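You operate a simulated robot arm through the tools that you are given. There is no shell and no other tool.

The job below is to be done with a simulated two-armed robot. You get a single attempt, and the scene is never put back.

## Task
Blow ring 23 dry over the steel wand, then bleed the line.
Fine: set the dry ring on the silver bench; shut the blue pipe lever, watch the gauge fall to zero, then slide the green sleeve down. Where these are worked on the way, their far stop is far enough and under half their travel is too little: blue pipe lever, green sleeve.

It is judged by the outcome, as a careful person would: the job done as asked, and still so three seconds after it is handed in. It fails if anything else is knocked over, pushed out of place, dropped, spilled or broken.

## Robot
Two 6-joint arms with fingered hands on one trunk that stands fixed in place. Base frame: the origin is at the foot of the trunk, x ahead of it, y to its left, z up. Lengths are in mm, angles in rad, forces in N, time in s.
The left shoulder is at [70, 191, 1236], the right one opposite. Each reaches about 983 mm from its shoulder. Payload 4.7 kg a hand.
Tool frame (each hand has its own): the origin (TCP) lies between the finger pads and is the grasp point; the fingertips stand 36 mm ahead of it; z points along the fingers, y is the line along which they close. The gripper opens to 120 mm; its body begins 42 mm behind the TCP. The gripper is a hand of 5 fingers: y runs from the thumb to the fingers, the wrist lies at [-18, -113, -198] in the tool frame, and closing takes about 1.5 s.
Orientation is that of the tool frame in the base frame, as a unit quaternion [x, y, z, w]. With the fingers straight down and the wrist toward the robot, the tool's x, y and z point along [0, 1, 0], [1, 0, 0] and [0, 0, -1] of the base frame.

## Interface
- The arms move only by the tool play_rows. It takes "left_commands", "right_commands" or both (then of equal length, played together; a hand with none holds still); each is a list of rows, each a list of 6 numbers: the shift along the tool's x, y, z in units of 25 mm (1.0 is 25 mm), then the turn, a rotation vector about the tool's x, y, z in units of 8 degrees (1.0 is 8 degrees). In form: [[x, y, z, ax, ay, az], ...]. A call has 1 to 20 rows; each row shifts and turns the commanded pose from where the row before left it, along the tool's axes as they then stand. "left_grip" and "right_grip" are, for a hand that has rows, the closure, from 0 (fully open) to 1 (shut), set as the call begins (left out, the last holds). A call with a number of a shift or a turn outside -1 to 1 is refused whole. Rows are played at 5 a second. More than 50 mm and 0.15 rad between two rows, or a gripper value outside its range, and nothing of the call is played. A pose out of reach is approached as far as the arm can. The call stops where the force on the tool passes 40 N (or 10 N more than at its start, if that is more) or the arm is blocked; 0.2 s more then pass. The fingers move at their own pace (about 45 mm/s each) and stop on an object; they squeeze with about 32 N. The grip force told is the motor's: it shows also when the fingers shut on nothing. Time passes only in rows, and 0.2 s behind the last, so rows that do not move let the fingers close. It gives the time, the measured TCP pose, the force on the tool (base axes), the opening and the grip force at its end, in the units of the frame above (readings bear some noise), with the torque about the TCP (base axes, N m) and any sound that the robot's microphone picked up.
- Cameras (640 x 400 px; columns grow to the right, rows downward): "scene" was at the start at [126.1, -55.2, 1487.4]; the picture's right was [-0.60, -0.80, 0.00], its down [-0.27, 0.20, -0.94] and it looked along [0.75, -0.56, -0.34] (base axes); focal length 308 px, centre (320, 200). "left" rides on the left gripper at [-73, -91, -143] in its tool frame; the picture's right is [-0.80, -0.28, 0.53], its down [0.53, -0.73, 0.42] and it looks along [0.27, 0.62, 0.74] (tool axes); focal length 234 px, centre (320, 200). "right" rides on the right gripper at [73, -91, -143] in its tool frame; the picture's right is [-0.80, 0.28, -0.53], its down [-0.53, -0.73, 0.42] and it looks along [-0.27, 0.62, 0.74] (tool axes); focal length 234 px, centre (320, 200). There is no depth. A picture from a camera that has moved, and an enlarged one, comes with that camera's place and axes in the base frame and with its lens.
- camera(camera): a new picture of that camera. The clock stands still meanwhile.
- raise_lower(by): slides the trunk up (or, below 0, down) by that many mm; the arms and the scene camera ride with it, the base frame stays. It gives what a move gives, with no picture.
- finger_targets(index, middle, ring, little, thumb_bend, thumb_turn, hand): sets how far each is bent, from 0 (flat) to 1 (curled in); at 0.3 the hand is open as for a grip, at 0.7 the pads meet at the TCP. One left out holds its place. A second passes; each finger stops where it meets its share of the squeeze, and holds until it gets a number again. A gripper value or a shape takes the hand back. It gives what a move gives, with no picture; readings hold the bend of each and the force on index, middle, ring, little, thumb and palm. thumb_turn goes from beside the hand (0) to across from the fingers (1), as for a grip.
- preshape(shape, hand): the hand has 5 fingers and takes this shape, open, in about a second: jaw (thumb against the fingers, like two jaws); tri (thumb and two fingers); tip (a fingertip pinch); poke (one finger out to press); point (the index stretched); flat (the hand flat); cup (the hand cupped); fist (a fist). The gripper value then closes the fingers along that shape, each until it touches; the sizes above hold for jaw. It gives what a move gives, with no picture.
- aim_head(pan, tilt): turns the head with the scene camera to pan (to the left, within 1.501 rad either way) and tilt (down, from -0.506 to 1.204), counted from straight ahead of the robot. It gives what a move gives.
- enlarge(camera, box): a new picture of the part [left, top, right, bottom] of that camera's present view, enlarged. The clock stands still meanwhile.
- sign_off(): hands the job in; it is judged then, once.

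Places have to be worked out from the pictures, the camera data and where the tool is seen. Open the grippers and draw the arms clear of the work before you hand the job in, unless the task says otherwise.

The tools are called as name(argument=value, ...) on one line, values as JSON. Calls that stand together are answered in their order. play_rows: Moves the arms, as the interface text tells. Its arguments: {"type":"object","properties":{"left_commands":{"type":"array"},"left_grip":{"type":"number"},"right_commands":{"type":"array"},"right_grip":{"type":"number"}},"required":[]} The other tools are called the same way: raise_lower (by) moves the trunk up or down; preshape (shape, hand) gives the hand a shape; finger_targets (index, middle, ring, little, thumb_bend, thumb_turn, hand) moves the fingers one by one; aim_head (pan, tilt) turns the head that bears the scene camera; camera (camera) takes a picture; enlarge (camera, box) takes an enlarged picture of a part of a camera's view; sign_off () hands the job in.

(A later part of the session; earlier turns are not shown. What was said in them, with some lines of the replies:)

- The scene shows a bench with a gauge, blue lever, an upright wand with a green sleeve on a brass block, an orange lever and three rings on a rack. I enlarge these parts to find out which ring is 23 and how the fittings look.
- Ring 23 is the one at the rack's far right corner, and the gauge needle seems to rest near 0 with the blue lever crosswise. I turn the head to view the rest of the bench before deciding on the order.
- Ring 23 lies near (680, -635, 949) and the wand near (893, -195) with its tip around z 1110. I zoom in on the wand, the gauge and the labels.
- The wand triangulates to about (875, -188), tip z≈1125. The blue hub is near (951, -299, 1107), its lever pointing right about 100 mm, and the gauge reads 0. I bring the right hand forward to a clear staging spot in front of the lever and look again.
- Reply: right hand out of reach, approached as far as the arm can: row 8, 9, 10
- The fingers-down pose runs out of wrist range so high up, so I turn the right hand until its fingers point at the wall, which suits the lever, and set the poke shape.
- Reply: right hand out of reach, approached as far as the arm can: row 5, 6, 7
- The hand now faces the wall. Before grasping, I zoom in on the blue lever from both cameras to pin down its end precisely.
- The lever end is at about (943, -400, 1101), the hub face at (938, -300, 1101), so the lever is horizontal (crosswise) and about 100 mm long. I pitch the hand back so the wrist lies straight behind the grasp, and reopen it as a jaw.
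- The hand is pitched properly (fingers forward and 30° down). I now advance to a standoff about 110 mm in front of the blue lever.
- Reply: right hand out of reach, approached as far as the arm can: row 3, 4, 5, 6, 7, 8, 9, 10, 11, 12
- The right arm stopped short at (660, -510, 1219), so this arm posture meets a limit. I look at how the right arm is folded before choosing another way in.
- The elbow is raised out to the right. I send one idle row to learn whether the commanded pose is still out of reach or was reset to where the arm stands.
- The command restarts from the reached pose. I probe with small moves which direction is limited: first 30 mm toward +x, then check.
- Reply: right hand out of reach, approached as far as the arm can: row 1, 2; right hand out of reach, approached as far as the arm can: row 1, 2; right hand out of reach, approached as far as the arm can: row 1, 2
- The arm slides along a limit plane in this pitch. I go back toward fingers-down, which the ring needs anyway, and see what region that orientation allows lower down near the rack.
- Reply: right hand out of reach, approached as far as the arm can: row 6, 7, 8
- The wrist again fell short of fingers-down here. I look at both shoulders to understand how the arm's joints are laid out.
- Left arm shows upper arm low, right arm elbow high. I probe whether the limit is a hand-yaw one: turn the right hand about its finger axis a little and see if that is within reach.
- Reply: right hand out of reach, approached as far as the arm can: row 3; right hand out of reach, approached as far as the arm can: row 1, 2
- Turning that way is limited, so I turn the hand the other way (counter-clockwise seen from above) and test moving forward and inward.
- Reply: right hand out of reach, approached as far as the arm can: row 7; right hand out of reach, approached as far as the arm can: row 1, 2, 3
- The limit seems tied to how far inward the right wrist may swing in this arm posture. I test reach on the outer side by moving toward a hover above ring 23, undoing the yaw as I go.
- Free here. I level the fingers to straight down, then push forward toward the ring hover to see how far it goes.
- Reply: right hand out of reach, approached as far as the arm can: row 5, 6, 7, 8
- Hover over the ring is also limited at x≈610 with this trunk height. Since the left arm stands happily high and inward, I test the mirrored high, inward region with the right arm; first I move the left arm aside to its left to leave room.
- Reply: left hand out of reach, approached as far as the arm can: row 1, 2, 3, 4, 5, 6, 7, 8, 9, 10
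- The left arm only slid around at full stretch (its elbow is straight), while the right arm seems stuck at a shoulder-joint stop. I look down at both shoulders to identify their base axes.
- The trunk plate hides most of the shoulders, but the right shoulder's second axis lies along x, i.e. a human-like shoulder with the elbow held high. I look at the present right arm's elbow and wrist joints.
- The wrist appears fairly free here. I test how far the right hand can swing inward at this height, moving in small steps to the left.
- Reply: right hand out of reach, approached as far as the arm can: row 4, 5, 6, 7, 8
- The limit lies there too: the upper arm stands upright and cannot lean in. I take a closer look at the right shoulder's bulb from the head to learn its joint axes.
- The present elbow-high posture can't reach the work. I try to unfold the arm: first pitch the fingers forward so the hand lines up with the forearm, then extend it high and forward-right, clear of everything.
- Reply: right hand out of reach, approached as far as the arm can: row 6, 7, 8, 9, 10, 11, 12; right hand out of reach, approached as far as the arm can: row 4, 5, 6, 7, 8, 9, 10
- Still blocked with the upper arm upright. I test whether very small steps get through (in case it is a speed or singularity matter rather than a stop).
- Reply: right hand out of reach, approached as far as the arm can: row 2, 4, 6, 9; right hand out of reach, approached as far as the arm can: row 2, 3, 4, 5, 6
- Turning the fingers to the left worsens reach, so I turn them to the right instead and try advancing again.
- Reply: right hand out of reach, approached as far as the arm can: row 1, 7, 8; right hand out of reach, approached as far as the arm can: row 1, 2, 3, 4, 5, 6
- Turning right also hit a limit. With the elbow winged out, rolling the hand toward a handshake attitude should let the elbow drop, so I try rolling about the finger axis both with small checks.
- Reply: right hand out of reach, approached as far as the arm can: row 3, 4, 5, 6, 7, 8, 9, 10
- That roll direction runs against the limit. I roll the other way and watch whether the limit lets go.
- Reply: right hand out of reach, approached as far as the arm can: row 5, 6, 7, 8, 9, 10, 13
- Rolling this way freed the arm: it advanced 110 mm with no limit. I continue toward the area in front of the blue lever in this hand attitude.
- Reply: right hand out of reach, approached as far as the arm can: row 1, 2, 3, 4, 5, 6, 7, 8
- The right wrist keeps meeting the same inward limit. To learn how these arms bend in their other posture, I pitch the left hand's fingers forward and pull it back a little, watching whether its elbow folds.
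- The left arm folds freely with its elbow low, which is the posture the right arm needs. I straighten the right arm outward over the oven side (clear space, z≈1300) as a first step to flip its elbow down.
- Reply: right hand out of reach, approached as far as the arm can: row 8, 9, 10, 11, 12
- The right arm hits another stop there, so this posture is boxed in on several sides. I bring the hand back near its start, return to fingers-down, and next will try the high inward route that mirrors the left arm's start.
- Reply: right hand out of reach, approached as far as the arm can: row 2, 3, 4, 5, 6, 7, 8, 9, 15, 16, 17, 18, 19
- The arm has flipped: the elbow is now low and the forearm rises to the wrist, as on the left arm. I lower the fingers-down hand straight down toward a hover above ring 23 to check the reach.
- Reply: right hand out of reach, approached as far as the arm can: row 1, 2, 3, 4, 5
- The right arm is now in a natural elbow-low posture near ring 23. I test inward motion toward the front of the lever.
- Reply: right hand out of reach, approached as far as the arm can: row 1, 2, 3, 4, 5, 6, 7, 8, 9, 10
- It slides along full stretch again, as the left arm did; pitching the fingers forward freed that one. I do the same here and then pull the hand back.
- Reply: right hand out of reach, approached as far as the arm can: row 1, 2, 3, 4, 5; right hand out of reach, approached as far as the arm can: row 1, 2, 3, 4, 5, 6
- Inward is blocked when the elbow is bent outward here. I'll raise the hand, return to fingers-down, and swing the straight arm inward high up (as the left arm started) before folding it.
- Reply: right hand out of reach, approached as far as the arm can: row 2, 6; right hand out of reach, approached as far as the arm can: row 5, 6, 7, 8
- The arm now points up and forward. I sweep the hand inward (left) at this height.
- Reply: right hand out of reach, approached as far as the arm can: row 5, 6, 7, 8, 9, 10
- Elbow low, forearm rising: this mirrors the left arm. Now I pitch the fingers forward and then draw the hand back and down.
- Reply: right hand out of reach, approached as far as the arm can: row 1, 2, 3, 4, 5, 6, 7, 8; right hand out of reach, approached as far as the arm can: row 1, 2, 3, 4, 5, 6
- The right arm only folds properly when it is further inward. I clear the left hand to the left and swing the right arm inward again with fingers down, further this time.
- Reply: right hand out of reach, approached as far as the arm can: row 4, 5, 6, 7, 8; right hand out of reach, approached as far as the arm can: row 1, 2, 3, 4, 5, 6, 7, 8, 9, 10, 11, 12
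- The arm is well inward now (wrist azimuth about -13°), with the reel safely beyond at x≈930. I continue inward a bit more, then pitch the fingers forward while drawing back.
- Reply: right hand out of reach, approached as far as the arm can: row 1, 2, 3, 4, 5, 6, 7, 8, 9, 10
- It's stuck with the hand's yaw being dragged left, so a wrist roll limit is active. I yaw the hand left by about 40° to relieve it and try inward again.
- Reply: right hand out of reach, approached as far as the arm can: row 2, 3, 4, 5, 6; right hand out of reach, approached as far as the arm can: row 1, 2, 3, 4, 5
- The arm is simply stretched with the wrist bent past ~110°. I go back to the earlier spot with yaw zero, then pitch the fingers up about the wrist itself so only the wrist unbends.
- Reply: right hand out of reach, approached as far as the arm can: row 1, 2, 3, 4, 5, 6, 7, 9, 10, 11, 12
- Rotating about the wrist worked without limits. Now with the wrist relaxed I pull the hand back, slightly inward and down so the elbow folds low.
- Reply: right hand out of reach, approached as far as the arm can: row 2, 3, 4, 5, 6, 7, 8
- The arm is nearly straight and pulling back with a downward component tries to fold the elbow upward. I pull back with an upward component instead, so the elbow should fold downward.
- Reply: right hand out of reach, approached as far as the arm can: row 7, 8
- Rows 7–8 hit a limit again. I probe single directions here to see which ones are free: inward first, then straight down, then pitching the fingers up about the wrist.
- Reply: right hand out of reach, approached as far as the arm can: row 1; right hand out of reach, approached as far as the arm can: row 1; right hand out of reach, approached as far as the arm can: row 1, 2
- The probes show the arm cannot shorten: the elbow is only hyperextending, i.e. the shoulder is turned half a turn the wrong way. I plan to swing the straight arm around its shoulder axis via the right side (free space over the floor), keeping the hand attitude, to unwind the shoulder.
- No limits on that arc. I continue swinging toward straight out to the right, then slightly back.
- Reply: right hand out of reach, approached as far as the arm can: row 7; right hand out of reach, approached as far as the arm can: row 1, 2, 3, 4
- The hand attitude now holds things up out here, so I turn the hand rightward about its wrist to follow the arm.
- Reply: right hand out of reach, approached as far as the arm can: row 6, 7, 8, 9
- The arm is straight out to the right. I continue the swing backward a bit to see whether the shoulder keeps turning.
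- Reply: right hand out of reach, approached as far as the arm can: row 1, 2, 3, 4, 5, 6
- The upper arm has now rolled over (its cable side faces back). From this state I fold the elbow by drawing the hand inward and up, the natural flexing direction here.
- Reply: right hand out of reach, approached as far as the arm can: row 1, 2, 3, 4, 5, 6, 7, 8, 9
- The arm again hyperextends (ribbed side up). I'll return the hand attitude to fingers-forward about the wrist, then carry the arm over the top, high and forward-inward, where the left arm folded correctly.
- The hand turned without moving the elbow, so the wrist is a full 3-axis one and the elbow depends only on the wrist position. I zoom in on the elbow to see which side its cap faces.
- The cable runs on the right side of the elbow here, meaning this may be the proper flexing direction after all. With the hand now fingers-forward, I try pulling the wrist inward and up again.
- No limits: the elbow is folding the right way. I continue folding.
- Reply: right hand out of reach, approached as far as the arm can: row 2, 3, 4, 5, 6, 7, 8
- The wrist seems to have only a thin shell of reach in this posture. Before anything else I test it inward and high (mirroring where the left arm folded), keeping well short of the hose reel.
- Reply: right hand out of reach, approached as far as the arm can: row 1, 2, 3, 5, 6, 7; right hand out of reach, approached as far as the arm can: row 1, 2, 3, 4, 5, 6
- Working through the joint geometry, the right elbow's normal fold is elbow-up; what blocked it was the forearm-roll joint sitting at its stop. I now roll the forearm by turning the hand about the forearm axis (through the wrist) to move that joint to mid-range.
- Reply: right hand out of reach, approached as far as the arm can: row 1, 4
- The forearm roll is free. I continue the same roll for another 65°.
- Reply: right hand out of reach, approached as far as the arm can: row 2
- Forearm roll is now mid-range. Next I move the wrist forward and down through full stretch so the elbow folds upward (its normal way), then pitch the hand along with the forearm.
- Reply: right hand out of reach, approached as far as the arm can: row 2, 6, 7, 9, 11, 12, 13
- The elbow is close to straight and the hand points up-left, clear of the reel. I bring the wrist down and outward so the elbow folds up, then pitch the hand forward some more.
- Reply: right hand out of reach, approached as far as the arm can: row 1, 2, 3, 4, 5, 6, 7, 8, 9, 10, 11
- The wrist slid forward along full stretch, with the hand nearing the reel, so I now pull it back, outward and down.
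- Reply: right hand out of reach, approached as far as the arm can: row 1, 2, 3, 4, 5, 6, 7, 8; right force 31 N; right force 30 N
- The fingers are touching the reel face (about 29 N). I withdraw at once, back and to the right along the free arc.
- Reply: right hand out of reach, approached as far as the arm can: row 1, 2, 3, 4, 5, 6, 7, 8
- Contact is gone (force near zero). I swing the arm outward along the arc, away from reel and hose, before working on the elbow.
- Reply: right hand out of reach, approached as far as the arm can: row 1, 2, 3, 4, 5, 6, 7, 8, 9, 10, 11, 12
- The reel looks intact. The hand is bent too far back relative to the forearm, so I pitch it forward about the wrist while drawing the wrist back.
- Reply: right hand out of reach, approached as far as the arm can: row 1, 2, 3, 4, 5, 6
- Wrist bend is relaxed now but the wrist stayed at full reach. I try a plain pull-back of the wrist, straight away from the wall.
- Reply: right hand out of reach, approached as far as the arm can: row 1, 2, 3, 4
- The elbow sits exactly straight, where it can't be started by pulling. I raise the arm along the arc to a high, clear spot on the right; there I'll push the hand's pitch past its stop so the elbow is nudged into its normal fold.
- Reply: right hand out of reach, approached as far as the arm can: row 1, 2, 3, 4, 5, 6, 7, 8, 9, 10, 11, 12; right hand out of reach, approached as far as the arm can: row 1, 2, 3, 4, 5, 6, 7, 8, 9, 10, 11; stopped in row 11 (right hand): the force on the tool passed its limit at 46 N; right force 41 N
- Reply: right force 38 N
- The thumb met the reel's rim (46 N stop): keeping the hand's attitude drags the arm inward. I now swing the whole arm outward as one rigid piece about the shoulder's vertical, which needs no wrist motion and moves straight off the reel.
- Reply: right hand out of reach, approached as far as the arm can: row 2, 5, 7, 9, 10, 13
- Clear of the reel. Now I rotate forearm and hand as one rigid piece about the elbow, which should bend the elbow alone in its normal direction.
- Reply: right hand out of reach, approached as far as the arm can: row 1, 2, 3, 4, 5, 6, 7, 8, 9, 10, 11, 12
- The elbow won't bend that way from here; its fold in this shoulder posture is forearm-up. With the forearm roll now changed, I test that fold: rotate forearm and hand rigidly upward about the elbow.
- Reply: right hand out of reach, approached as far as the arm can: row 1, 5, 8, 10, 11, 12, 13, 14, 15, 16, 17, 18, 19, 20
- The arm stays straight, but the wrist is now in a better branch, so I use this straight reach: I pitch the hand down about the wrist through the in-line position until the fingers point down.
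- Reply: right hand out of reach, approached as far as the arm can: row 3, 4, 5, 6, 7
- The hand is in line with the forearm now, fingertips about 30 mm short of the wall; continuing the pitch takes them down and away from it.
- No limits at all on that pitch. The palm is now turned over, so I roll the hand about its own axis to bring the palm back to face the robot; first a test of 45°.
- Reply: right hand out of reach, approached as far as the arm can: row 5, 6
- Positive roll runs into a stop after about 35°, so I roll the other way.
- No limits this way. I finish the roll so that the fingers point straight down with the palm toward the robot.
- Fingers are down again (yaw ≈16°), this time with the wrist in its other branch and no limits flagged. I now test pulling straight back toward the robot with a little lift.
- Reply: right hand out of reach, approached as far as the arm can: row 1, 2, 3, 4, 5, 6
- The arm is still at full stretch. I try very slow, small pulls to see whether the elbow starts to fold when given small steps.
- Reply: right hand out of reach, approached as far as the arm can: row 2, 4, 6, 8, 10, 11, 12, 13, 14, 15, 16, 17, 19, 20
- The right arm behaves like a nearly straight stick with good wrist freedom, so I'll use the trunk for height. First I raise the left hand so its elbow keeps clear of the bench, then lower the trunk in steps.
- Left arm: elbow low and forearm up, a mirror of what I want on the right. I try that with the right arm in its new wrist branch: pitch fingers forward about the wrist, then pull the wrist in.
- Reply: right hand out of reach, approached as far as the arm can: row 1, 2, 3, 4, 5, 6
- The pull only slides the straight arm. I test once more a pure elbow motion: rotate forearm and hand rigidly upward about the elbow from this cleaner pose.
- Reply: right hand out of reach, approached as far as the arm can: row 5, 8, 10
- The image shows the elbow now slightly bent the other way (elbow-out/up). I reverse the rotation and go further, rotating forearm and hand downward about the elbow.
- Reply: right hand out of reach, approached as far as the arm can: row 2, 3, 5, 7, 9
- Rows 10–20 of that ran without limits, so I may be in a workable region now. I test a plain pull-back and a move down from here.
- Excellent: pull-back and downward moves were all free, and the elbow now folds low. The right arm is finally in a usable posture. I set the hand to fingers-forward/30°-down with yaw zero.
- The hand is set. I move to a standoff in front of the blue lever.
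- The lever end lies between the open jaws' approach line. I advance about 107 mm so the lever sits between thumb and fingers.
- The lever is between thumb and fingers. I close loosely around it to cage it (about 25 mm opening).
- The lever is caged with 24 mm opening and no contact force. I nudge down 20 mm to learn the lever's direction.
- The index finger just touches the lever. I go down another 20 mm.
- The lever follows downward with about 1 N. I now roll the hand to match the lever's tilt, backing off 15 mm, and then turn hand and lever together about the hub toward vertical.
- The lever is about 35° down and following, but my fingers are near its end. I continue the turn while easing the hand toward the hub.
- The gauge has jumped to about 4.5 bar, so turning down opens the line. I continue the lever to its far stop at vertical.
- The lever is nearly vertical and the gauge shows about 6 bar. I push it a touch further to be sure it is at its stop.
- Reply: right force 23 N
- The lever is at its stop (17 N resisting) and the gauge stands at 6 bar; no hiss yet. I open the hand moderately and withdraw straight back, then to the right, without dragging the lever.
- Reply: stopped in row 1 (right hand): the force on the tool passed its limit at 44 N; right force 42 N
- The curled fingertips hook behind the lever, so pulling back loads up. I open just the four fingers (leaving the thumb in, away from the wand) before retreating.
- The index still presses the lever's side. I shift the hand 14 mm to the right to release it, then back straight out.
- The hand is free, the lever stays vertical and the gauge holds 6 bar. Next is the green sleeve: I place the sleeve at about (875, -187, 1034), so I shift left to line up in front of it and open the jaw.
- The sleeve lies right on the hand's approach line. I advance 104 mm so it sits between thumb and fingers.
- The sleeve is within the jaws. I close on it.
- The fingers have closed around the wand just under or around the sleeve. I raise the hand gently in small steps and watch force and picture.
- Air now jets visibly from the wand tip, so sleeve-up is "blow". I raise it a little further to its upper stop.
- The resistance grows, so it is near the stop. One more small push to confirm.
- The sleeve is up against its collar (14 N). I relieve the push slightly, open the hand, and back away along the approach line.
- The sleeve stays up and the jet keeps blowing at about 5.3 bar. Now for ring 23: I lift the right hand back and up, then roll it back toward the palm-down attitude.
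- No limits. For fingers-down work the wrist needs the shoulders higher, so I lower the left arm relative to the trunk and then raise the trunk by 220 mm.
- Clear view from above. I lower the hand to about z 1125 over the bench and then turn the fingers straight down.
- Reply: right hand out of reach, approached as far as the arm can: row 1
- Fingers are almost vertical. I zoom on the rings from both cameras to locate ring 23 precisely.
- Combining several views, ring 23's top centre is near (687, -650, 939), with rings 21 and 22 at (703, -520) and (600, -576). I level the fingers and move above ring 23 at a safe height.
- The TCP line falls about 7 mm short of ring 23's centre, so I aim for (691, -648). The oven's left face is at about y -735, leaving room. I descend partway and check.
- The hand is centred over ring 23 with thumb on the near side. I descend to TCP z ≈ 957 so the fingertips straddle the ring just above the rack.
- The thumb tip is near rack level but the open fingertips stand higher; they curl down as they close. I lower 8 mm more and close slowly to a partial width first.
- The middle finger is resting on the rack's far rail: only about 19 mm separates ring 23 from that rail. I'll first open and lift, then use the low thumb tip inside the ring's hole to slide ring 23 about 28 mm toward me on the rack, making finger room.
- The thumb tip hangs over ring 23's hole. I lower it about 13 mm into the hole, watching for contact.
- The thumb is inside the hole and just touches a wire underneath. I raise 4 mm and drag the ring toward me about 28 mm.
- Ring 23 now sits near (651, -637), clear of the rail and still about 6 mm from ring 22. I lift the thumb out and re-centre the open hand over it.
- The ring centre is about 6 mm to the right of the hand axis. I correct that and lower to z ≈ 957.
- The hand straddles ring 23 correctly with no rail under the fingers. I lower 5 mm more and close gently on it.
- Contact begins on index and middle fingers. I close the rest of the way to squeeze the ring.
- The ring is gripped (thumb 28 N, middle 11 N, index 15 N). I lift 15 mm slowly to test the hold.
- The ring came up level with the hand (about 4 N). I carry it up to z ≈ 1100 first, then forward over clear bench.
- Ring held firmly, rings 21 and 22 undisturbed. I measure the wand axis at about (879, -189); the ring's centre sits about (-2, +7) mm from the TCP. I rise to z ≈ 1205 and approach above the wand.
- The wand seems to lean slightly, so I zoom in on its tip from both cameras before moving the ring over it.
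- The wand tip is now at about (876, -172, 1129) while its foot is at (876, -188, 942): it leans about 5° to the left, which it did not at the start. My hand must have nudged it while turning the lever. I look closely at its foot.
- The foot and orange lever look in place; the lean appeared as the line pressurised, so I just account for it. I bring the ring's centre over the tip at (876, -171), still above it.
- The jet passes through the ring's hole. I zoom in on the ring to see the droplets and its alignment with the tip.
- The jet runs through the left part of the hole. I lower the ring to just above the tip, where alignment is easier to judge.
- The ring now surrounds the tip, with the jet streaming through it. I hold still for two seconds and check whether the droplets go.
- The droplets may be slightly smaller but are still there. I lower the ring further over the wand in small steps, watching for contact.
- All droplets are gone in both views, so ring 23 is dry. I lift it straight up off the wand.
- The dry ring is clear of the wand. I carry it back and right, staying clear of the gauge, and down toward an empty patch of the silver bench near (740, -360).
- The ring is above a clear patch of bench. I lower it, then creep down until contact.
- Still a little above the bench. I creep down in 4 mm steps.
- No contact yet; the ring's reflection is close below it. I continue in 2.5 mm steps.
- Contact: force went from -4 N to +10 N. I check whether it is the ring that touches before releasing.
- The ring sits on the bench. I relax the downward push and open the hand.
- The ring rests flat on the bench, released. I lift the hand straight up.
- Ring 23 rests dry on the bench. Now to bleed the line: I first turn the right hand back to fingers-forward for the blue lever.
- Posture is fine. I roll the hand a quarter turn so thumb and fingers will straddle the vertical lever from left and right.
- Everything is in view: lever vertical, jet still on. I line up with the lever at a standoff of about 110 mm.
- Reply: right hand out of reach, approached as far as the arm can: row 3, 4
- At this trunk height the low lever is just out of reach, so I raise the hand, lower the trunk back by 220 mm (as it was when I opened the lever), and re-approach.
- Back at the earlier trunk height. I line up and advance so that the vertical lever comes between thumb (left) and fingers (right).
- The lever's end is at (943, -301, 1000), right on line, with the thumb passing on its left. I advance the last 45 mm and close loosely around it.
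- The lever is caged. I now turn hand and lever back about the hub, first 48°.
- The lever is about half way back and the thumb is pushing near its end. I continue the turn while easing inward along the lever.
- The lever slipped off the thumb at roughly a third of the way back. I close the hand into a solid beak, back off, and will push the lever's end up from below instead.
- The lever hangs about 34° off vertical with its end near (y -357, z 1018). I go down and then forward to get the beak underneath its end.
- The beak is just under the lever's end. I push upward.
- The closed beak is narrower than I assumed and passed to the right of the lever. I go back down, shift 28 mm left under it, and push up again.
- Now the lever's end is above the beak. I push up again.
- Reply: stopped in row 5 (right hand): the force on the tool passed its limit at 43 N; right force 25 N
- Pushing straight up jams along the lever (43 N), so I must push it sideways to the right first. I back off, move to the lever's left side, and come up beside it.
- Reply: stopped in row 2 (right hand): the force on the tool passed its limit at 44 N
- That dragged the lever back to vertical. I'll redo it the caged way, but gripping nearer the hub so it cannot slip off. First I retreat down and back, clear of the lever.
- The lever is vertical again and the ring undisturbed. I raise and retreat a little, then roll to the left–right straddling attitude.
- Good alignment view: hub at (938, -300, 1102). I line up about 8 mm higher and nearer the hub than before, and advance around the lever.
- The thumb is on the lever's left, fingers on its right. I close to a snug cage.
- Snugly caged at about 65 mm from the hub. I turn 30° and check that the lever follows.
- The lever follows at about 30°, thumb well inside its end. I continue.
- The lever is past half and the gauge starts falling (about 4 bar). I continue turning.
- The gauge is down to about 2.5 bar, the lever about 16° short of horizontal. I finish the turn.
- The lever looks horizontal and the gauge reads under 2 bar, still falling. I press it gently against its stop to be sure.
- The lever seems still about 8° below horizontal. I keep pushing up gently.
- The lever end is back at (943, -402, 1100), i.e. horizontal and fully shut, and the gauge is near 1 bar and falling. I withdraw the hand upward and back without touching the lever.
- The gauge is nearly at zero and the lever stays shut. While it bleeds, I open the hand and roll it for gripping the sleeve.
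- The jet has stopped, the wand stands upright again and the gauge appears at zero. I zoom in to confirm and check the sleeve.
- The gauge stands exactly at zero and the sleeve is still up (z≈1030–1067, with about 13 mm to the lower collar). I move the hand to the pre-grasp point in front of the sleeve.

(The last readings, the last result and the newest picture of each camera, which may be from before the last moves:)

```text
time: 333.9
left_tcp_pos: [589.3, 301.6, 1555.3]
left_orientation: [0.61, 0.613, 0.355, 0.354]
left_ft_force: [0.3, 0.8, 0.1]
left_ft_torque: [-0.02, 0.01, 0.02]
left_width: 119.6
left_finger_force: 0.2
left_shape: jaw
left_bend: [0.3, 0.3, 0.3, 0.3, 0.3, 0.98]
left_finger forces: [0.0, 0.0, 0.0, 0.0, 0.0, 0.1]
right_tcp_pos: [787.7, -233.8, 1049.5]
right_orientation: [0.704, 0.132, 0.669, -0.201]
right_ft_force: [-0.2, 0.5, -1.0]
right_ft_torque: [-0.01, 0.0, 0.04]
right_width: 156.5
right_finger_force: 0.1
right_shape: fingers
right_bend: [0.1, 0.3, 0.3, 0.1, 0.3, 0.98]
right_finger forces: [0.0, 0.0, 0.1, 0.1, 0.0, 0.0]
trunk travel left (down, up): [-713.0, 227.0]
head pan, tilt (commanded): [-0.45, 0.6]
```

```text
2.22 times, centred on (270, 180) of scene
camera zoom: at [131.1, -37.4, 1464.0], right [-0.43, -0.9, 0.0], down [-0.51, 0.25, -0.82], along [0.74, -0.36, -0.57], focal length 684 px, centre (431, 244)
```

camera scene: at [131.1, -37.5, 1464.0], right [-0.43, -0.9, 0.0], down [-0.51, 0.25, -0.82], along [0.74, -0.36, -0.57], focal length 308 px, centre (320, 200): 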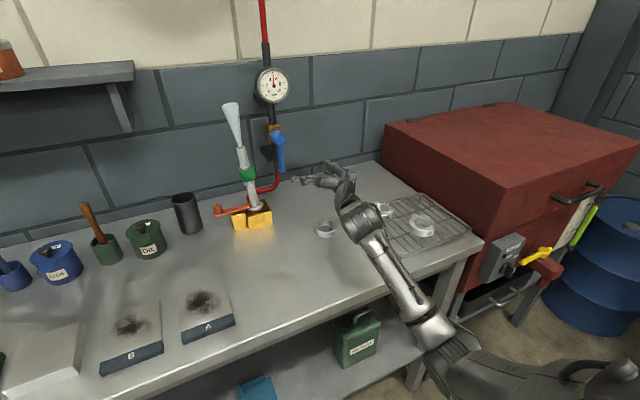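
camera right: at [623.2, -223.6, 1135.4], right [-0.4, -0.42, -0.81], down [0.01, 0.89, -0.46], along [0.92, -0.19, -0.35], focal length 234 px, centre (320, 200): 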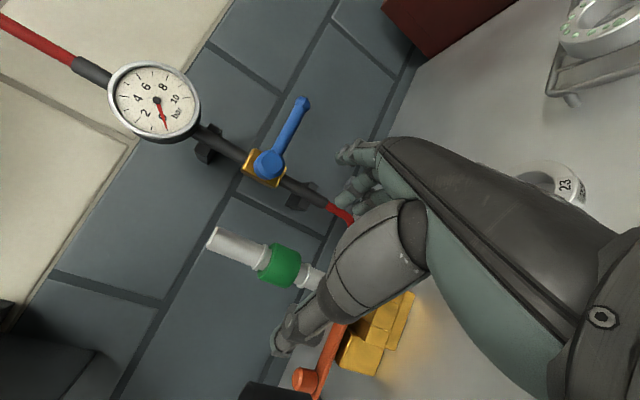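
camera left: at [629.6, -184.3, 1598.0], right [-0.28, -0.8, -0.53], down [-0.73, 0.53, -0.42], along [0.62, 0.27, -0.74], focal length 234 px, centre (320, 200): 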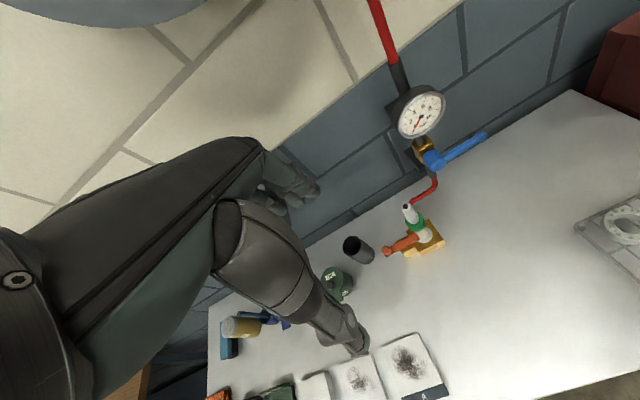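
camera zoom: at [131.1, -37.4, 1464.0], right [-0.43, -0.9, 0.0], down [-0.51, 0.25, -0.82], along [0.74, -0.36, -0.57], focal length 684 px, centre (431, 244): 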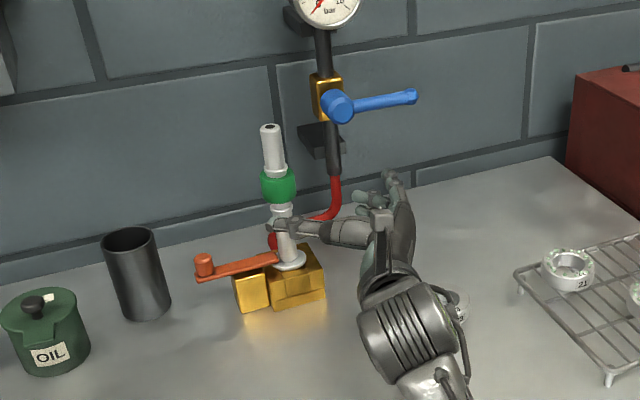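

The sleeve's centre is on the approach line at (876, -190, 1049). I advance 99 mm.

play_rows(right_commands=[[0, 0, 0.79, 0, 0, 0], [0, 0, 0.79, 0, 0, 0], [0, 0, 0.79, 0, 0, 0], [0, 0, 0.79, 0, 0, 0], [0.05, 0, 0.79, 0, 0, 0]])

finger_targets(hand="right", middle=0.8, ring=0.8, thumb_bend=0.8)

camera(camera="right")

enlarge(camera="scene", box=[210, 120, 310, 230])

```text
time: 335.1
left_tcp_pos: [589.1, 302.2, 1554.6]
left_orientation: [0.612, 0.613, 0.354, 0.354]
left_ft_force: [-0.5, 0.9, -0.1]
left_ft_torque: [0.0, -0.04, -0.02]
left_width: 119.6
left_finger_force: 0.1
left_shape: jaw
left_bend: [0.3, 0.3, 0.3, 0.3, 0.3, 0.98]
left_finger forces: [0.1, 0.0, 0.0, 0.0, 0.1, 0.0]
right_tcp_pos: [873.6, -188.6, 1046.5]
right_orientation: [0.704, 0.132, 0.668, -0.201]
right_ft_force: [-0.4, -0.6, -0.6]
right_ft_torque: [-0.01, -0.03, -0.01]
right_width: 156.4
right_finger_force: 0.0
right_shape: fingers
right_bend: [0.1, 0.3, 0.3, 0.1, 0.3, 0.98]
right_finger forces: [0.0, 0.0, 0.1, 0.1, 0.0, 0.0]
trunk travel left (down, up): [-713.0, 227.0]
head pan, tilt (commanded): [-0.45, 0.6]
```

```text
time: 336.1
left_tcp_pos: [592.0, 303.3, 1553.9]
left_orientation: [0.61, 0.614, 0.354, 0.353]
left_ft_force: [-1.0, -0.5, 0.2]
left_ft_torque: [0.0, 0.01, 0.01]
left_width: 119.6
left_finger_force: 0.1
left_shape: jaw
left_bend: [0.3, 0.3, 0.3, 0.3, 0.3, 0.98]
left_finger forces: [0.0, 0.0, 0.1, 0.0, 0.1, 0.0]
right_tcp_pos: [875.3, -187.6, 1046.9]
right_orientation: [0.704, 0.132, 0.668, -0.202]
right_ft_force: [15.8, 5.7, 2.6]
right_ft_torque: [-0.45, -0.6, -0.02]
right_width: 95.5
right_finger_force: 23.9
right_shape: fingers
right_bend: [0.1, 0.76, 0.74, 0.1, 0.74, 0.95]
right_finger forces: [0.1, 15.5, 13.2, 0.0, 18.9, 0.0]
trunk travel left (down, up): [-713.0, 227.0]
head pan, tilt (commanded): [-0.45, 0.6]
```

```text
taken
camera right: at [710.7, -177.8, 1132.8], right [-0.4, -0.42, -0.81], down [0.0, 0.89, -0.46], along [0.92, -0.19, -0.35], focal length 234 px, centre (320, 200)
```

right: 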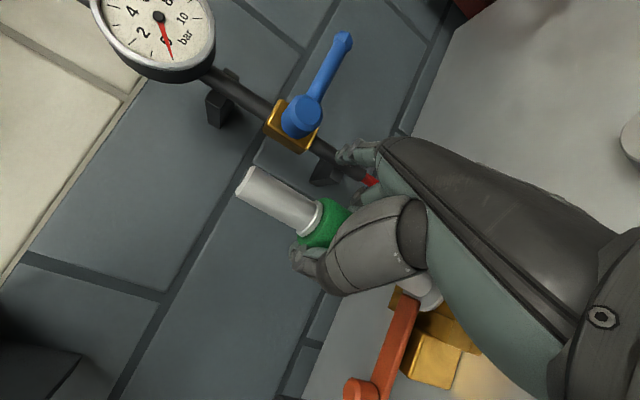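

```text
3.64 times, centred on (260, 175) of scene
camera zoom: at [134.5, -36.0, 1463.8], right [-0.43, -0.9, 0.0], down [-0.51, 0.24, -0.82], along [0.74, -0.36, -0.57], focal length 1120 px, centre (538, 291)
```

zoom: 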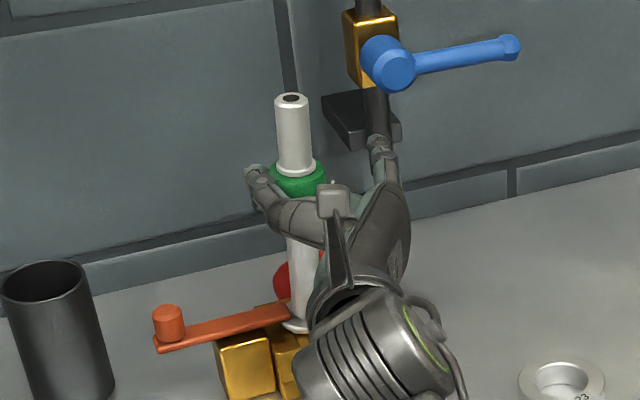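

Middle, ring finger and thumb hold the sleeve. I slide it down in small steps.

play_rows(right_commands=[[-0.2, 0, 0, 0, 0, 0], [-0.2, 0, 0, 0, 0, 0]])

enlarge(camera="scene", box=[210, 120, 310, 230])

```text
time: 336.7
left_tcp_pos: [589.4, 304.9, 1556.1]
left_orientation: [0.61, 0.613, 0.354, 0.355]
left_ft_force: [0.4, 0.0, -0.1]
left_ft_torque: [0.01, -0.03, -0.01]
left_width: 120.0
left_finger_force: 0.0
left_shape: jaw
left_bend: [0.3, 0.3, 0.3, 0.3, 0.3, 0.98]
left_finger forces: [0.0, 0.0, 0.1, 0.0, 0.0, 0.0]
right_tcp_pos: [874.6, -185.0, 1042.8]
right_orientation: [0.702, 0.135, 0.67, -0.202]
right_ft_force: [25.1, 5.8, 22.2]
right_ft_torque: [-0.51, -1.01, -0.03]
right_width: 93.4
right_finger_force: 25.5
right_shape: fingers
right_bend: [0.1, 0.76, 0.74, 0.1, 0.74, 0.96]
right_finger forces: [0.0, 16.6, 17.2, 0.1, 17.5, 0.1]
trunk travel left (down, up): [-713.0, 227.0]
head pan, tilt (commanded): [-0.45, 0.6]
```

```text
3.64 times, centred on (260, 175) of scene
camera zoom: at [131.8, -35.3, 1464.3], right [-0.43, -0.9, 0.0], down [-0.51, 0.24, -0.83], along [0.74, -0.36, -0.56], focal length 1120 px, centre (538, 291)
```

zoom: 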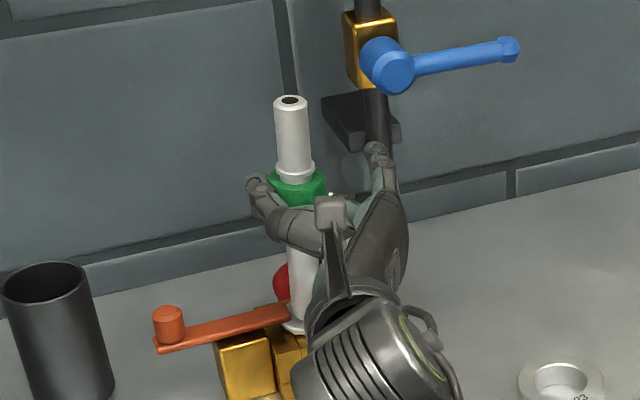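

The sleeve moved only a little and friction is high: the curled fingers are pulling the wand toward the palm (25 N). I ease forward a few millimetres and then continue down.

play_rows(right_commands=[[0, 0, 0.15, 0, 0, 0], [-0.05, 0, 0.12, 0, 0, 0], [-0.15, 0, 0, 0, 0, 0]])

enlarge(camera="scene", box=[210, 120, 310, 230])

enlarge(camera="right", box=[220, 140, 400, 320])

```text
time: 337.5
left_tcp_pos: [585.8, 303.1, 1555.9]
left_orientation: [0.61, 0.614, 0.355, 0.354]
left_ft_force: [0.2, -0.2, 0.3]
left_ft_torque: [0.04, 0.0, 0.03]
left_width: 119.7
left_finger_force: 0.1
left_shape: jaw
left_bend: [0.3, 0.3, 0.3, 0.3, 0.3, 0.98]
left_finger forces: [0.0, 0.0, 0.0, 0.0, 0.0, 0.0]
right_tcp_pos: [878.2, -185.5, 1033.5]
right_orientation: [0.704, 0.133, 0.669, -0.2]
right_ft_force: [10.1, 0.9, 17.9]
right_ft_torque: [-0.55, -0.8, 0.09]
right_width: 91.2
right_finger_force: 21.6
right_shape: fingers
right_bend: [0.1, 0.77, 0.74, 0.1, 0.75, 0.96]
right_finger forces: [0.0, 13.7, 14.6, 0.0, 15.9, 0.0]
trunk travel left (down, up): [-713.0, 227.0]
head pan, tilt (commanded): [-0.45, 0.6]
```

```text
3.64 times, centred on (260, 175) of scene
camera zoom: at [129.3, -36.4, 1464.2], right [-0.44, -0.9, 0.0], down [-0.51, 0.25, -0.83], along [0.74, -0.36, -0.56], focal length 1120 px, centre (538, 291)
```

zoom: 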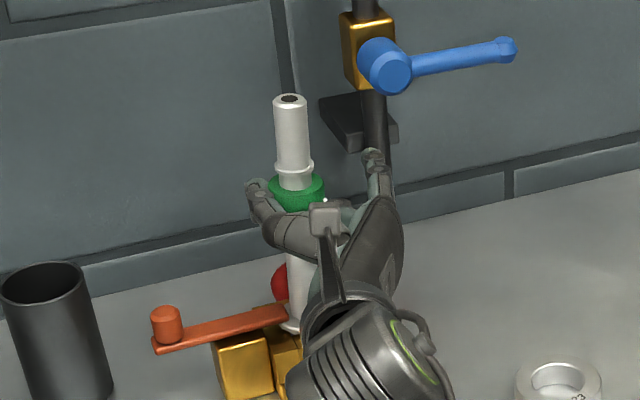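

```text
2.22 times, centred on (310, 230) of right
camera zoom: at [713.8, -174.9, 1120.4], right [-0.4, -0.42, -0.81], down [0.01, 0.89, -0.46], along [0.92, -0.19, -0.35], focal length 520 px, centre (342, 133)
```

zoom: 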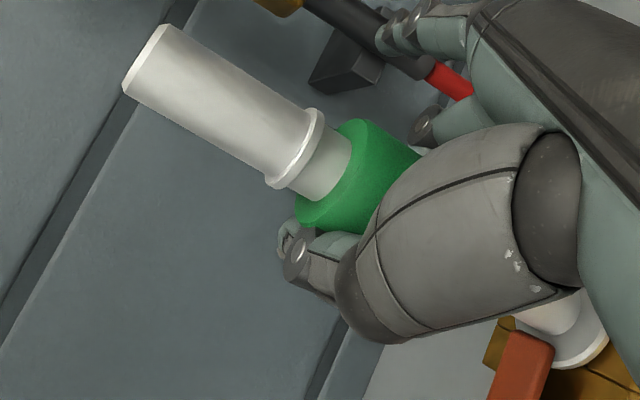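

The sleeve has come down: a clear gap shows below the upper collar. I press down a little further to confirm it is on its lower stop.

play_rows(right_commands=[[-0.15, 0, 0, 0, 0, 0], [-0.1, 0, 0, 0, 0, 0]])

enlarge(camera="right", box=[220, 140, 400, 320])

```text
time: 338.1
left_tcp_pos: [588.2, 303.9, 1556.0]
left_orientation: [0.61, 0.613, 0.355, 0.354]
left_ft_force: [-0.2, -0.5, -0.4]
left_ft_torque: [0.03, 0.01, 0.04]
left_width: 119.5
left_finger_force: 0.0
left_shape: jaw
left_bend: [0.3, 0.3, 0.3, 0.3, 0.3, 0.98]
left_finger forces: [0.1, 0.0, 0.0, 0.0, 0.0, 0.1]
right_tcp_pos: [878.0, -182.5, 1030.4]
right_orientation: [0.703, 0.133, 0.669, -0.2]
right_ft_force: [11.9, 0.2, 21.7]
right_ft_torque: [-0.64, -0.85, 0.2]
right_width: 90.9
right_finger_force: 22.9
right_shape: fingers
right_bend: [0.1, 0.77, 0.74, 0.1, 0.76, 0.96]
right_finger forces: [0.0, 14.1, 16.2, 0.1, 15.3, 0.0]
trunk travel left (down, up): [-713.0, 227.0]
head pan, tilt (commanded): [-0.45, 0.6]
```

```text
2.22 times, centred on (310, 230) of right
camera zoom: at [713.7, -174.2, 1115.0], right [-0.39, -0.42, -0.82], down [0.01, 0.89, -0.46], along [0.92, -0.19, -0.35], focal length 520 px, centre (342, 133)
```

zoom: 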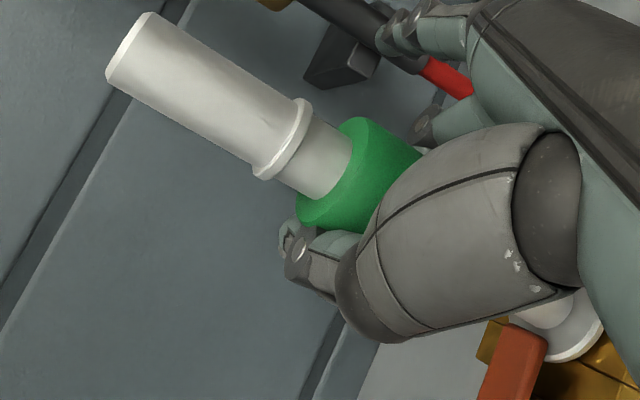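

It moved a few millimetres more. One more small push to be sure of the stop.

play_rows(right_commands=[[-0.15, 0, 0, 0, 0, 0], [-0.12, 0, 0, 0, 0, 0]])

enlarge(camera="right", box=[220, 140, 400, 320])

enlarge(camera="scene", box=[210, 120, 310, 230])

```text
time: 338.7
left_tcp_pos: [586.0, 302.9, 1557.9]
left_orientation: [0.61, 0.613, 0.355, 0.355]
left_ft_force: [-0.2, 0.0, 0.5]
left_ft_torque: [0.0, -0.02, 0.0]
left_width: 119.9
left_finger_force: 0.1
left_shape: jaw
left_bend: [0.3, 0.3, 0.3, 0.3, 0.3, 0.98]
left_finger forces: [0.1, 0.1, 0.0, 0.0, 0.0, 0.0]
right_tcp_pos: [877.7, -182.9, 1026.6]
right_orientation: [0.701, 0.134, 0.672, -0.2]
right_ft_force: [13.5, -2.8, 29.9]
right_ft_torque: [-0.78, -0.92, 0.19]
right_width: 90.8
right_finger_force: 21.3
right_shape: fingers
right_bend: [0.1, 0.77, 0.74, 0.1, 0.76, 0.95]
right_finger forces: [0.0, 12.2, 16.2, 0.1, 15.1, 0.1]
trunk travel left (down, up): [-713.0, 227.0]
head pan, tilt (commanded): [-0.45, 0.6]
```

```text
2.22 times, centred on (310, 230) of right
camera zoom: at [712.8, -172.9, 1110.8], right [-0.39, -0.42, -0.82], down [0.01, 0.89, -0.46], along [0.92, -0.19, -0.34], focal length 520 px, centre (342, 133)
```

zoom: 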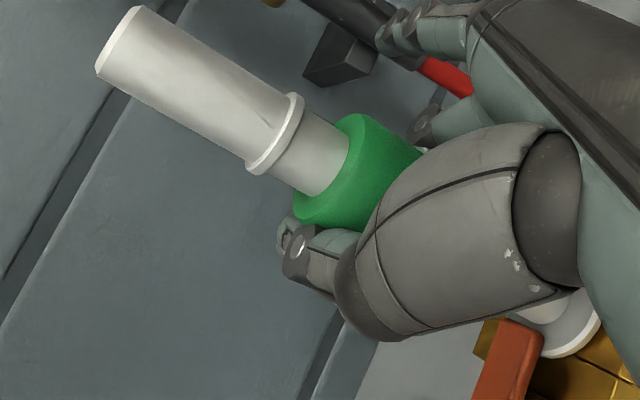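

```text
3.64 times, centred on (260, 175) of scene
camera zoom: at [128.2, -36.7, 1464.5], right [-0.44, -0.9, 0.0], down [-0.51, 0.25, -0.83], along [0.74, -0.36, -0.56], focal length 1120 px, centre (538, 291)
```

zoom: 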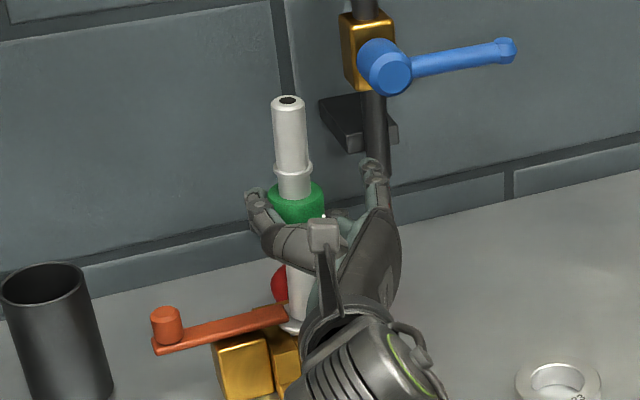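

The resistance has risen to 30 N and the gap matches the initial picture, so the sleeve is on its lower stop. I relax the push and open the fingers.

play_rows(right_commands=[[0.1, 0, 0, 0, 0, 0]])

finger_targets(hand="right", index=0.15, middle=0.2, ring=0.2, little=0.15, thumb_bend=0.25)

enlarge(camera="scene", box=[210, 120, 310, 230])

```text
time: 339.1
left_tcp_pos: [587.7, 303.2, 1555.7]
left_orientation: [0.61, 0.613, 0.355, 0.355]
left_ft_force: [-0.6, -0.3, -0.6]
left_ft_torque: [0.02, 0.02, 0.03]
left_width: 119.9
left_finger_force: 0.1
left_shape: jaw
left_bend: [0.3, 0.3, 0.3, 0.3, 0.3, 0.98]
left_finger forces: [0.1, 0.0, 0.0, 0.1, 0.0, 0.0]
right_tcp_pos: [877.6, -182.5, 1026.5]
right_orientation: [0.701, 0.134, 0.671, -0.201]
right_ft_force: [14.6, -1.5, 26.2]
right_ft_torque: [-0.75, -0.91, 0.18]
right_width: 90.7
right_finger_force: 21.5
right_shape: fingers
right_bend: [0.1, 0.77, 0.74, 0.1, 0.76, 0.95]
right_finger forces: [0.0, 12.2, 15.8, 0.0, 15.5, 0.0]
trunk travel left (down, up): [-713.0, 227.0]
head pan, tilt (commanded): [-0.45, 0.6]
```

```text
time: 340.1
left_tcp_pos: [588.8, 302.6, 1555.3]
left_orientation: [0.611, 0.613, 0.355, 0.354]
left_ft_force: [-0.2, 0.9, -0.3]
left_ft_torque: [0.02, -0.02, 0.0]
left_width: 119.8
left_finger_force: 0.0
left_shape: jaw
left_bend: [0.3, 0.3, 0.3, 0.3, 0.3, 0.98]
left_finger forces: [0.1, 0.0, 0.0, 0.0, 0.1, 0.0]
right_tcp_pos: [878.7, -183.4, 1021.4]
right_orientation: [0.705, 0.132, 0.667, -0.201]
right_ft_force: [0.8, 0.3, -0.6]
right_ft_torque: [-0.06, -0.01, 0.0]
right_width: 153.0
right_finger_force: 0.0
right_shape: fingers
right_bend: [0.15, 0.2, 0.2, 0.15, 0.25, 0.98]
right_finger forces: [0.0, 0.1, 0.0, 0.1, 0.0, 0.1]
trunk travel left (down, up): [-713.0, 227.0]
head pan, tilt (commanded): [-0.45, 0.6]
```

```text
3.64 times, centred on (260, 175) of scene
camera zoom: at [131.0, -37.4, 1464.0], right [-0.43, -0.9, 0.0], down [-0.51, 0.25, -0.82], along [0.74, -0.36, -0.57], focal length 1120 px, centre (538, 291)
```

zoom: 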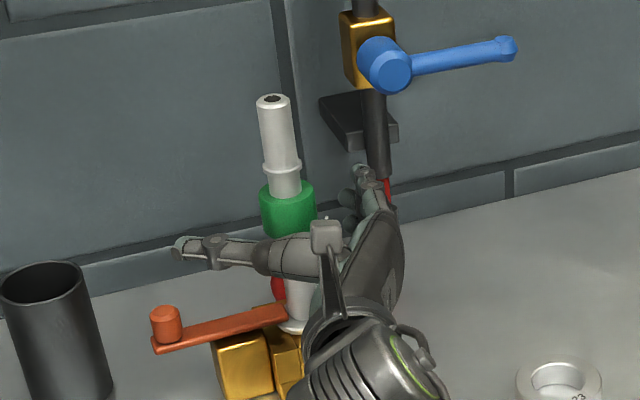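

Released; the sleeve stays down. I back the hand straight away from the wand.

play_rows(right_commands=[[0, 0, -0.5, 0, 0, 0], [0, 0, -0.85, 0, 0, 0], [0, 0, -0.85, 0, 0, 0], [0, 0, -0.85, 0, 0, 0], [0, 0, -0.85, 0, 0, 0], [0, 0, -0.85, 0, 0, 0]])

enlarge(camera="scene", box=[200, 60, 340, 250])

enlarge(camera="scene", box=[220, 130, 290, 230])

```text
time: 341.5
left_tcp_pos: [586.8, 301.4, 1557.0]
left_orientation: [0.61, 0.613, 0.355, 0.354]
left_ft_force: [0.2, 1.3, -0.1]
left_ft_torque: [0.02, 0.02, -0.01]
left_width: 119.8
left_finger_force: 0.0
left_shape: jaw
left_bend: [0.3, 0.3, 0.3, 0.3, 0.3, 0.98]
left_finger forces: [0.0, 0.0, 0.0, 0.0, 0.0, 0.0]
right_tcp_pos: [773.1, -238.2, 1023.5]
right_orientation: [0.704, 0.132, 0.669, -0.2]
right_ft_force: [-0.1, -0.2, 0.8]
right_ft_torque: [-0.02, -0.01, -0.01]
right_width: 153.0
right_finger_force: 0.0
right_shape: fingers
right_bend: [0.15, 0.2, 0.2, 0.15, 0.25, 0.98]
right_finger forces: [0.0, 0.1, 0.0, 0.0, 0.0, 0.1]
trunk travel left (down, up): [-713.0, 227.0]
head pan, tilt (commanded): [-0.45, 0.6]
```

```text
2.11 times, centred on (270, 155) of scene
camera zoom: at [130.4, -38.1, 1464.1], right [-0.43, -0.9, 0.0], down [-0.51, 0.25, -0.83], along [0.74, -0.36, -0.56], focal length 648 px, centre (425, 295)
```

zoom: 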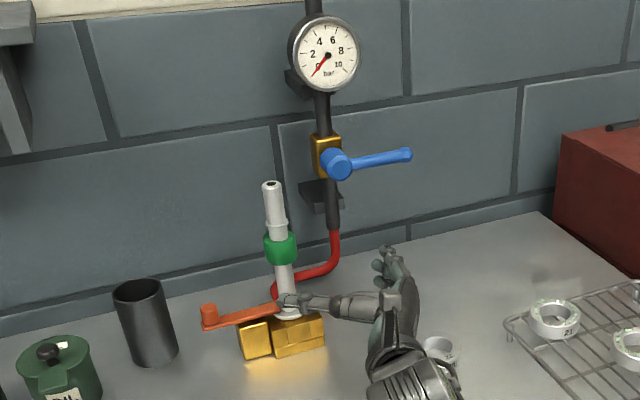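

```text
4.00 times, centred on (255, 180) of scene
camera zoom: at [130.4, -38.1, 1464.1], right [-0.43, -0.9, 0.0], down [-0.51, 0.25, -0.83], along [0.74, -0.36, -0.56], focal length 1232 px, centre (580, 280)
```

zoom: 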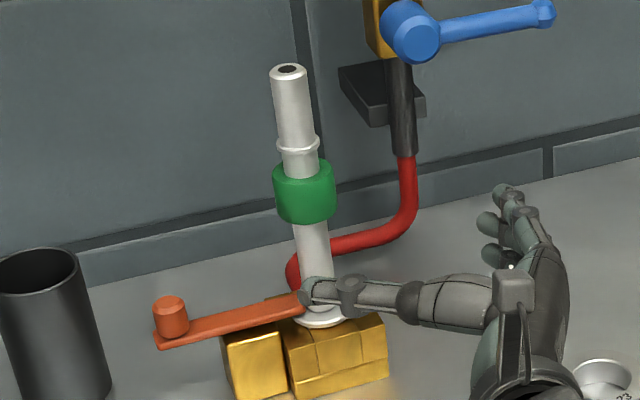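

The sleeve covers the lower collar as at the start, gauge at zero, lever shut, wand upright. I lift the hand and draw it back clear of the work, opening it fully.

play_rows(right_commands=[[0.6, 0, -0.3, 0, 0, 0], [0.8, 0.1, -0.3, 0, 0, 0], [0.8, 0.1, -0.3, 0, 0, 0], [0.8, 0.1, -0.3, 0, 0, 0], [0.8, 0.1, -0.4, 0, 0, 0], [0.8, 0.1, -0.4, 0, 0, 0], [0.8, 0.1, -0.4, 0, 0, 0], [0.8, 0.1, -0.4, 0, 0, 0], [0.6, 0.2, -0.5, 0, 0, 0], [0.4, 0.2, -0.6, 0, 0, 0]], right_grip=0)

camera(camera="scene")

camera(camera="right")

```text
time: 343.7
left_tcp_pos: [588.7, 301.9, 1556.7]
left_orientation: [0.611, 0.612, 0.355, 0.355]
left_ft_force: [0.7, 0.1, 0.6]
left_ft_torque: [0.04, 0.0, 0.01]
left_width: 119.6
left_finger_force: 0.0
left_shape: jaw
left_bend: [0.3, 0.3, 0.3, 0.3, 0.3, 0.98]
left_finger forces: [0.0, 0.1, 0.0, 0.0, 0.0, 0.0]
right_tcp_pos: [712.2, -324.1, 1204.0]
right_orientation: [0.704, 0.132, 0.668, -0.2]
right_ft_force: [-0.5, -0.2, -0.1]
right_ft_torque: [0.03, 0.01, -0.01]
right_width: 119.9
right_finger_force: 0.0
right_shape: jaw
right_bend: [0.3, 0.3, 0.3, 0.3, 0.3, 0.98]
right_finger forces: [0.0, 0.1, 0.1, 0.0, 0.0, 0.1]
trunk travel left (down, up): [-713.0, 227.0]
head pan, tilt (commanded): [-0.45, 0.6]
```

```text
taken
camera scene: at [130.4, -38.4, 1464.0], right [-0.43, -0.9, 0.0], down [-0.51, 0.25, -0.83], along [0.74, -0.36, -0.56], focal length 308 px, centre (320, 200)
```

scene: 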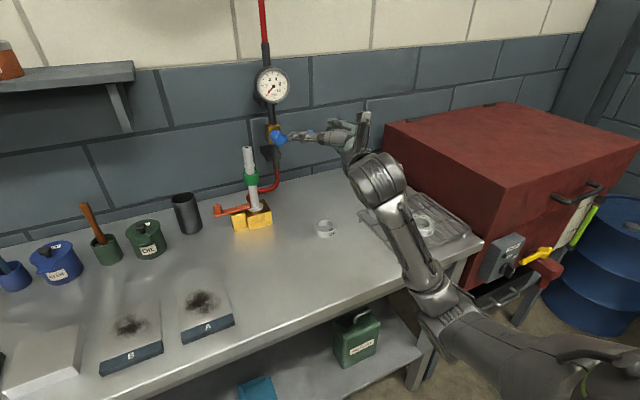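

```text
taken
camera right: at [547.7, -315.2, 1289.9], right [-0.4, -0.42, -0.82], down [0.0, 0.89, -0.46], along [0.92, -0.19, -0.35], focal length 234 px, centre (320, 200)
```

right: 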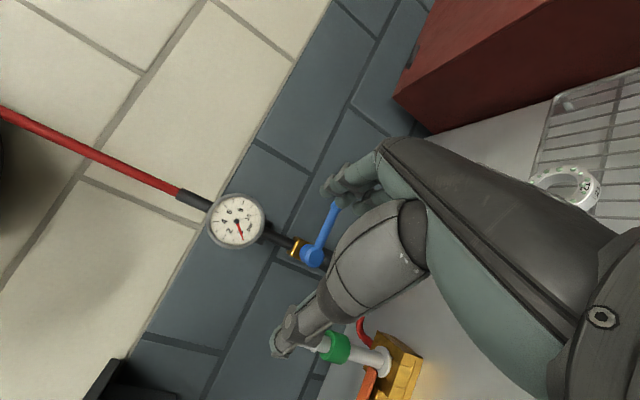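

Everything is as intended. I draw the arm further back from the bench and take final close-up checks.

play_rows(right_commands=[[0.395, 0.148, -0.95, 0, 0, 0], [0.395, 0.148, -0.95, 0, 0, 0], [0.395, 0.148, -0.95, 0, 0, 0], [0.395, 0.148, -0.95, 0, 0, 0], [0.395, 0.148, -0.95, 0, 0, 0], [0.395, 0.148, -0.95, 0, 0, 0]])

camera(camera="scene")

enlarge(camera="scene", box=[200, 50, 340, 260])

enlarge(camera="scene", box=[290, 180, 480, 280])

```text
time: 345.1
left_tcp_pos: [586.3, 301.8, 1557.3]
left_orientation: [0.61, 0.613, 0.356, 0.355]
left_ft_force: [0.2, 0.2, -0.3]
left_ft_torque: [-0.03, 0.01, 0.0]
left_width: 119.9
left_finger_force: 0.0
left_shape: jaw
left_bend: [0.3, 0.3, 0.3, 0.3, 0.3, 0.98]
left_finger forces: [0.0, 0.0, 0.0, 0.1, 0.0, 0.0]
right_tcp_pos: [598.8, -411.8, 1264.3]
right_orientation: [0.704, 0.132, 0.667, -0.202]
right_ft_force: [-0.2, -0.6, 0.8]
right_ft_torque: [-0.03, 0.02, -0.05]
right_width: 119.7
right_finger_force: 0.1
right_shape: jaw
right_bend: [0.3, 0.3, 0.3, 0.3, 0.3, 0.98]
right_finger forces: [0.0, 0.0, 0.0, 0.0, 0.1, 0.1]
trunk travel left (down, up): [-713.0, 227.0]
head pan, tilt (commanded): [-0.45, 0.6]
```

```text
taken
camera scene: at [129.1, -38.1, 1464.1], right [-0.43, -0.9, 0.0], down [-0.51, 0.25, -0.83], along [0.74, -0.36, -0.56], focal length 308 px, centre (320, 200)
```

scene: 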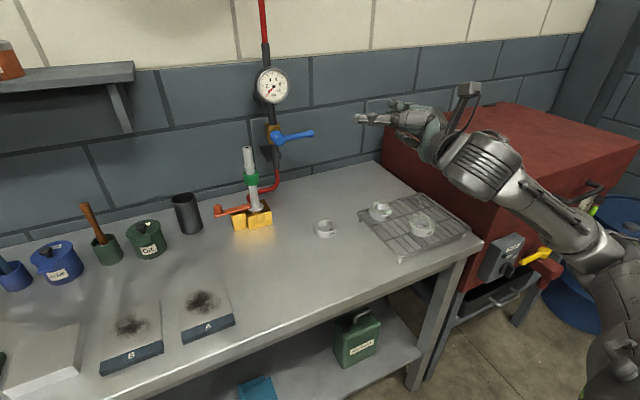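

```text
1.90 times, centred on (270, 155) of scene
camera zoom: at [129.1, -38.1, 1464.1], right [-0.43, -0.9, 0.0], down [-0.51, 0.25, -0.83], along [0.74, -0.36, -0.56], focal length 587 px, centre (415, 286)
```

zoom: 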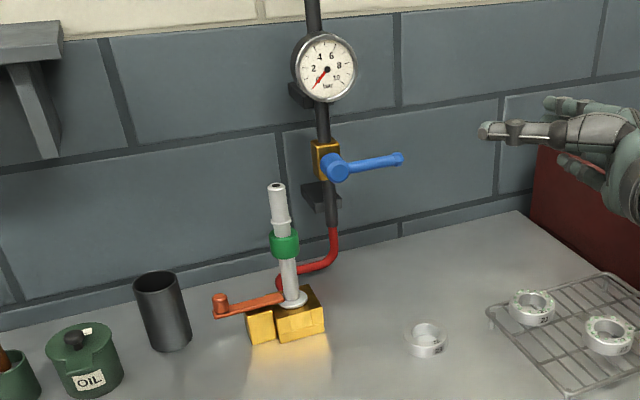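

```text
3.37 times, centred on (385, 230) of scene
camera zoom: at [129.1, -38.1, 1464.1], right [-0.43, -0.9, 0.0], down [-0.51, 0.25, -0.83], along [0.74, -0.36, -0.56], focal length 1038 px, centre (101, 99)
```

zoom: 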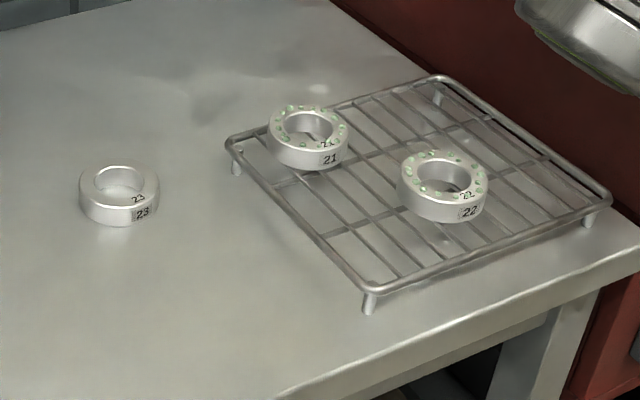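

Final check: ring 23 sits dry on the bench, rings 21 and 22 are on the rack, the blue lever is shut, the gauge reads zero and the green sleeve is down. Both hands are open and clear, so I hand the job in.

sign_off()

```text
The job is handed in.
```

Ring 23 is dry and sitting on the silver bench, and the line is bled. I have handed the job in.

- **Ring:** I threaded ring 23 over the steel wand with the air on at about 5 to 6 bar. The droplets were gone within a few seconds, and I set it on the bench near the wand. To grip it I first had to slide it about 4 cm along the rack. Rings 21 and 22 stayed on the rack.
- **Bleeding the line:** I shut the blue pipe lever fully and waited for the gauge to read zero. Then I slid the green sleeve down to its lower stop. The wand jet had stopped and nothing was left blowing.
- **Knocks along the way:** While finding a workable arm position, the right hand touched the hose reel twice, at about 29 N and 46 N. The reel looked undamaged and in place afterwards. My first try at shutting the blue lever failed: it slipped, then jammed at 43 to 44 N, and I dragged it back open. The second try worked, and the lever looks fine.

The wand leaned about 5° while the line was under pressure and stood upright again once it was bled. Both hands are open and clear of the work.
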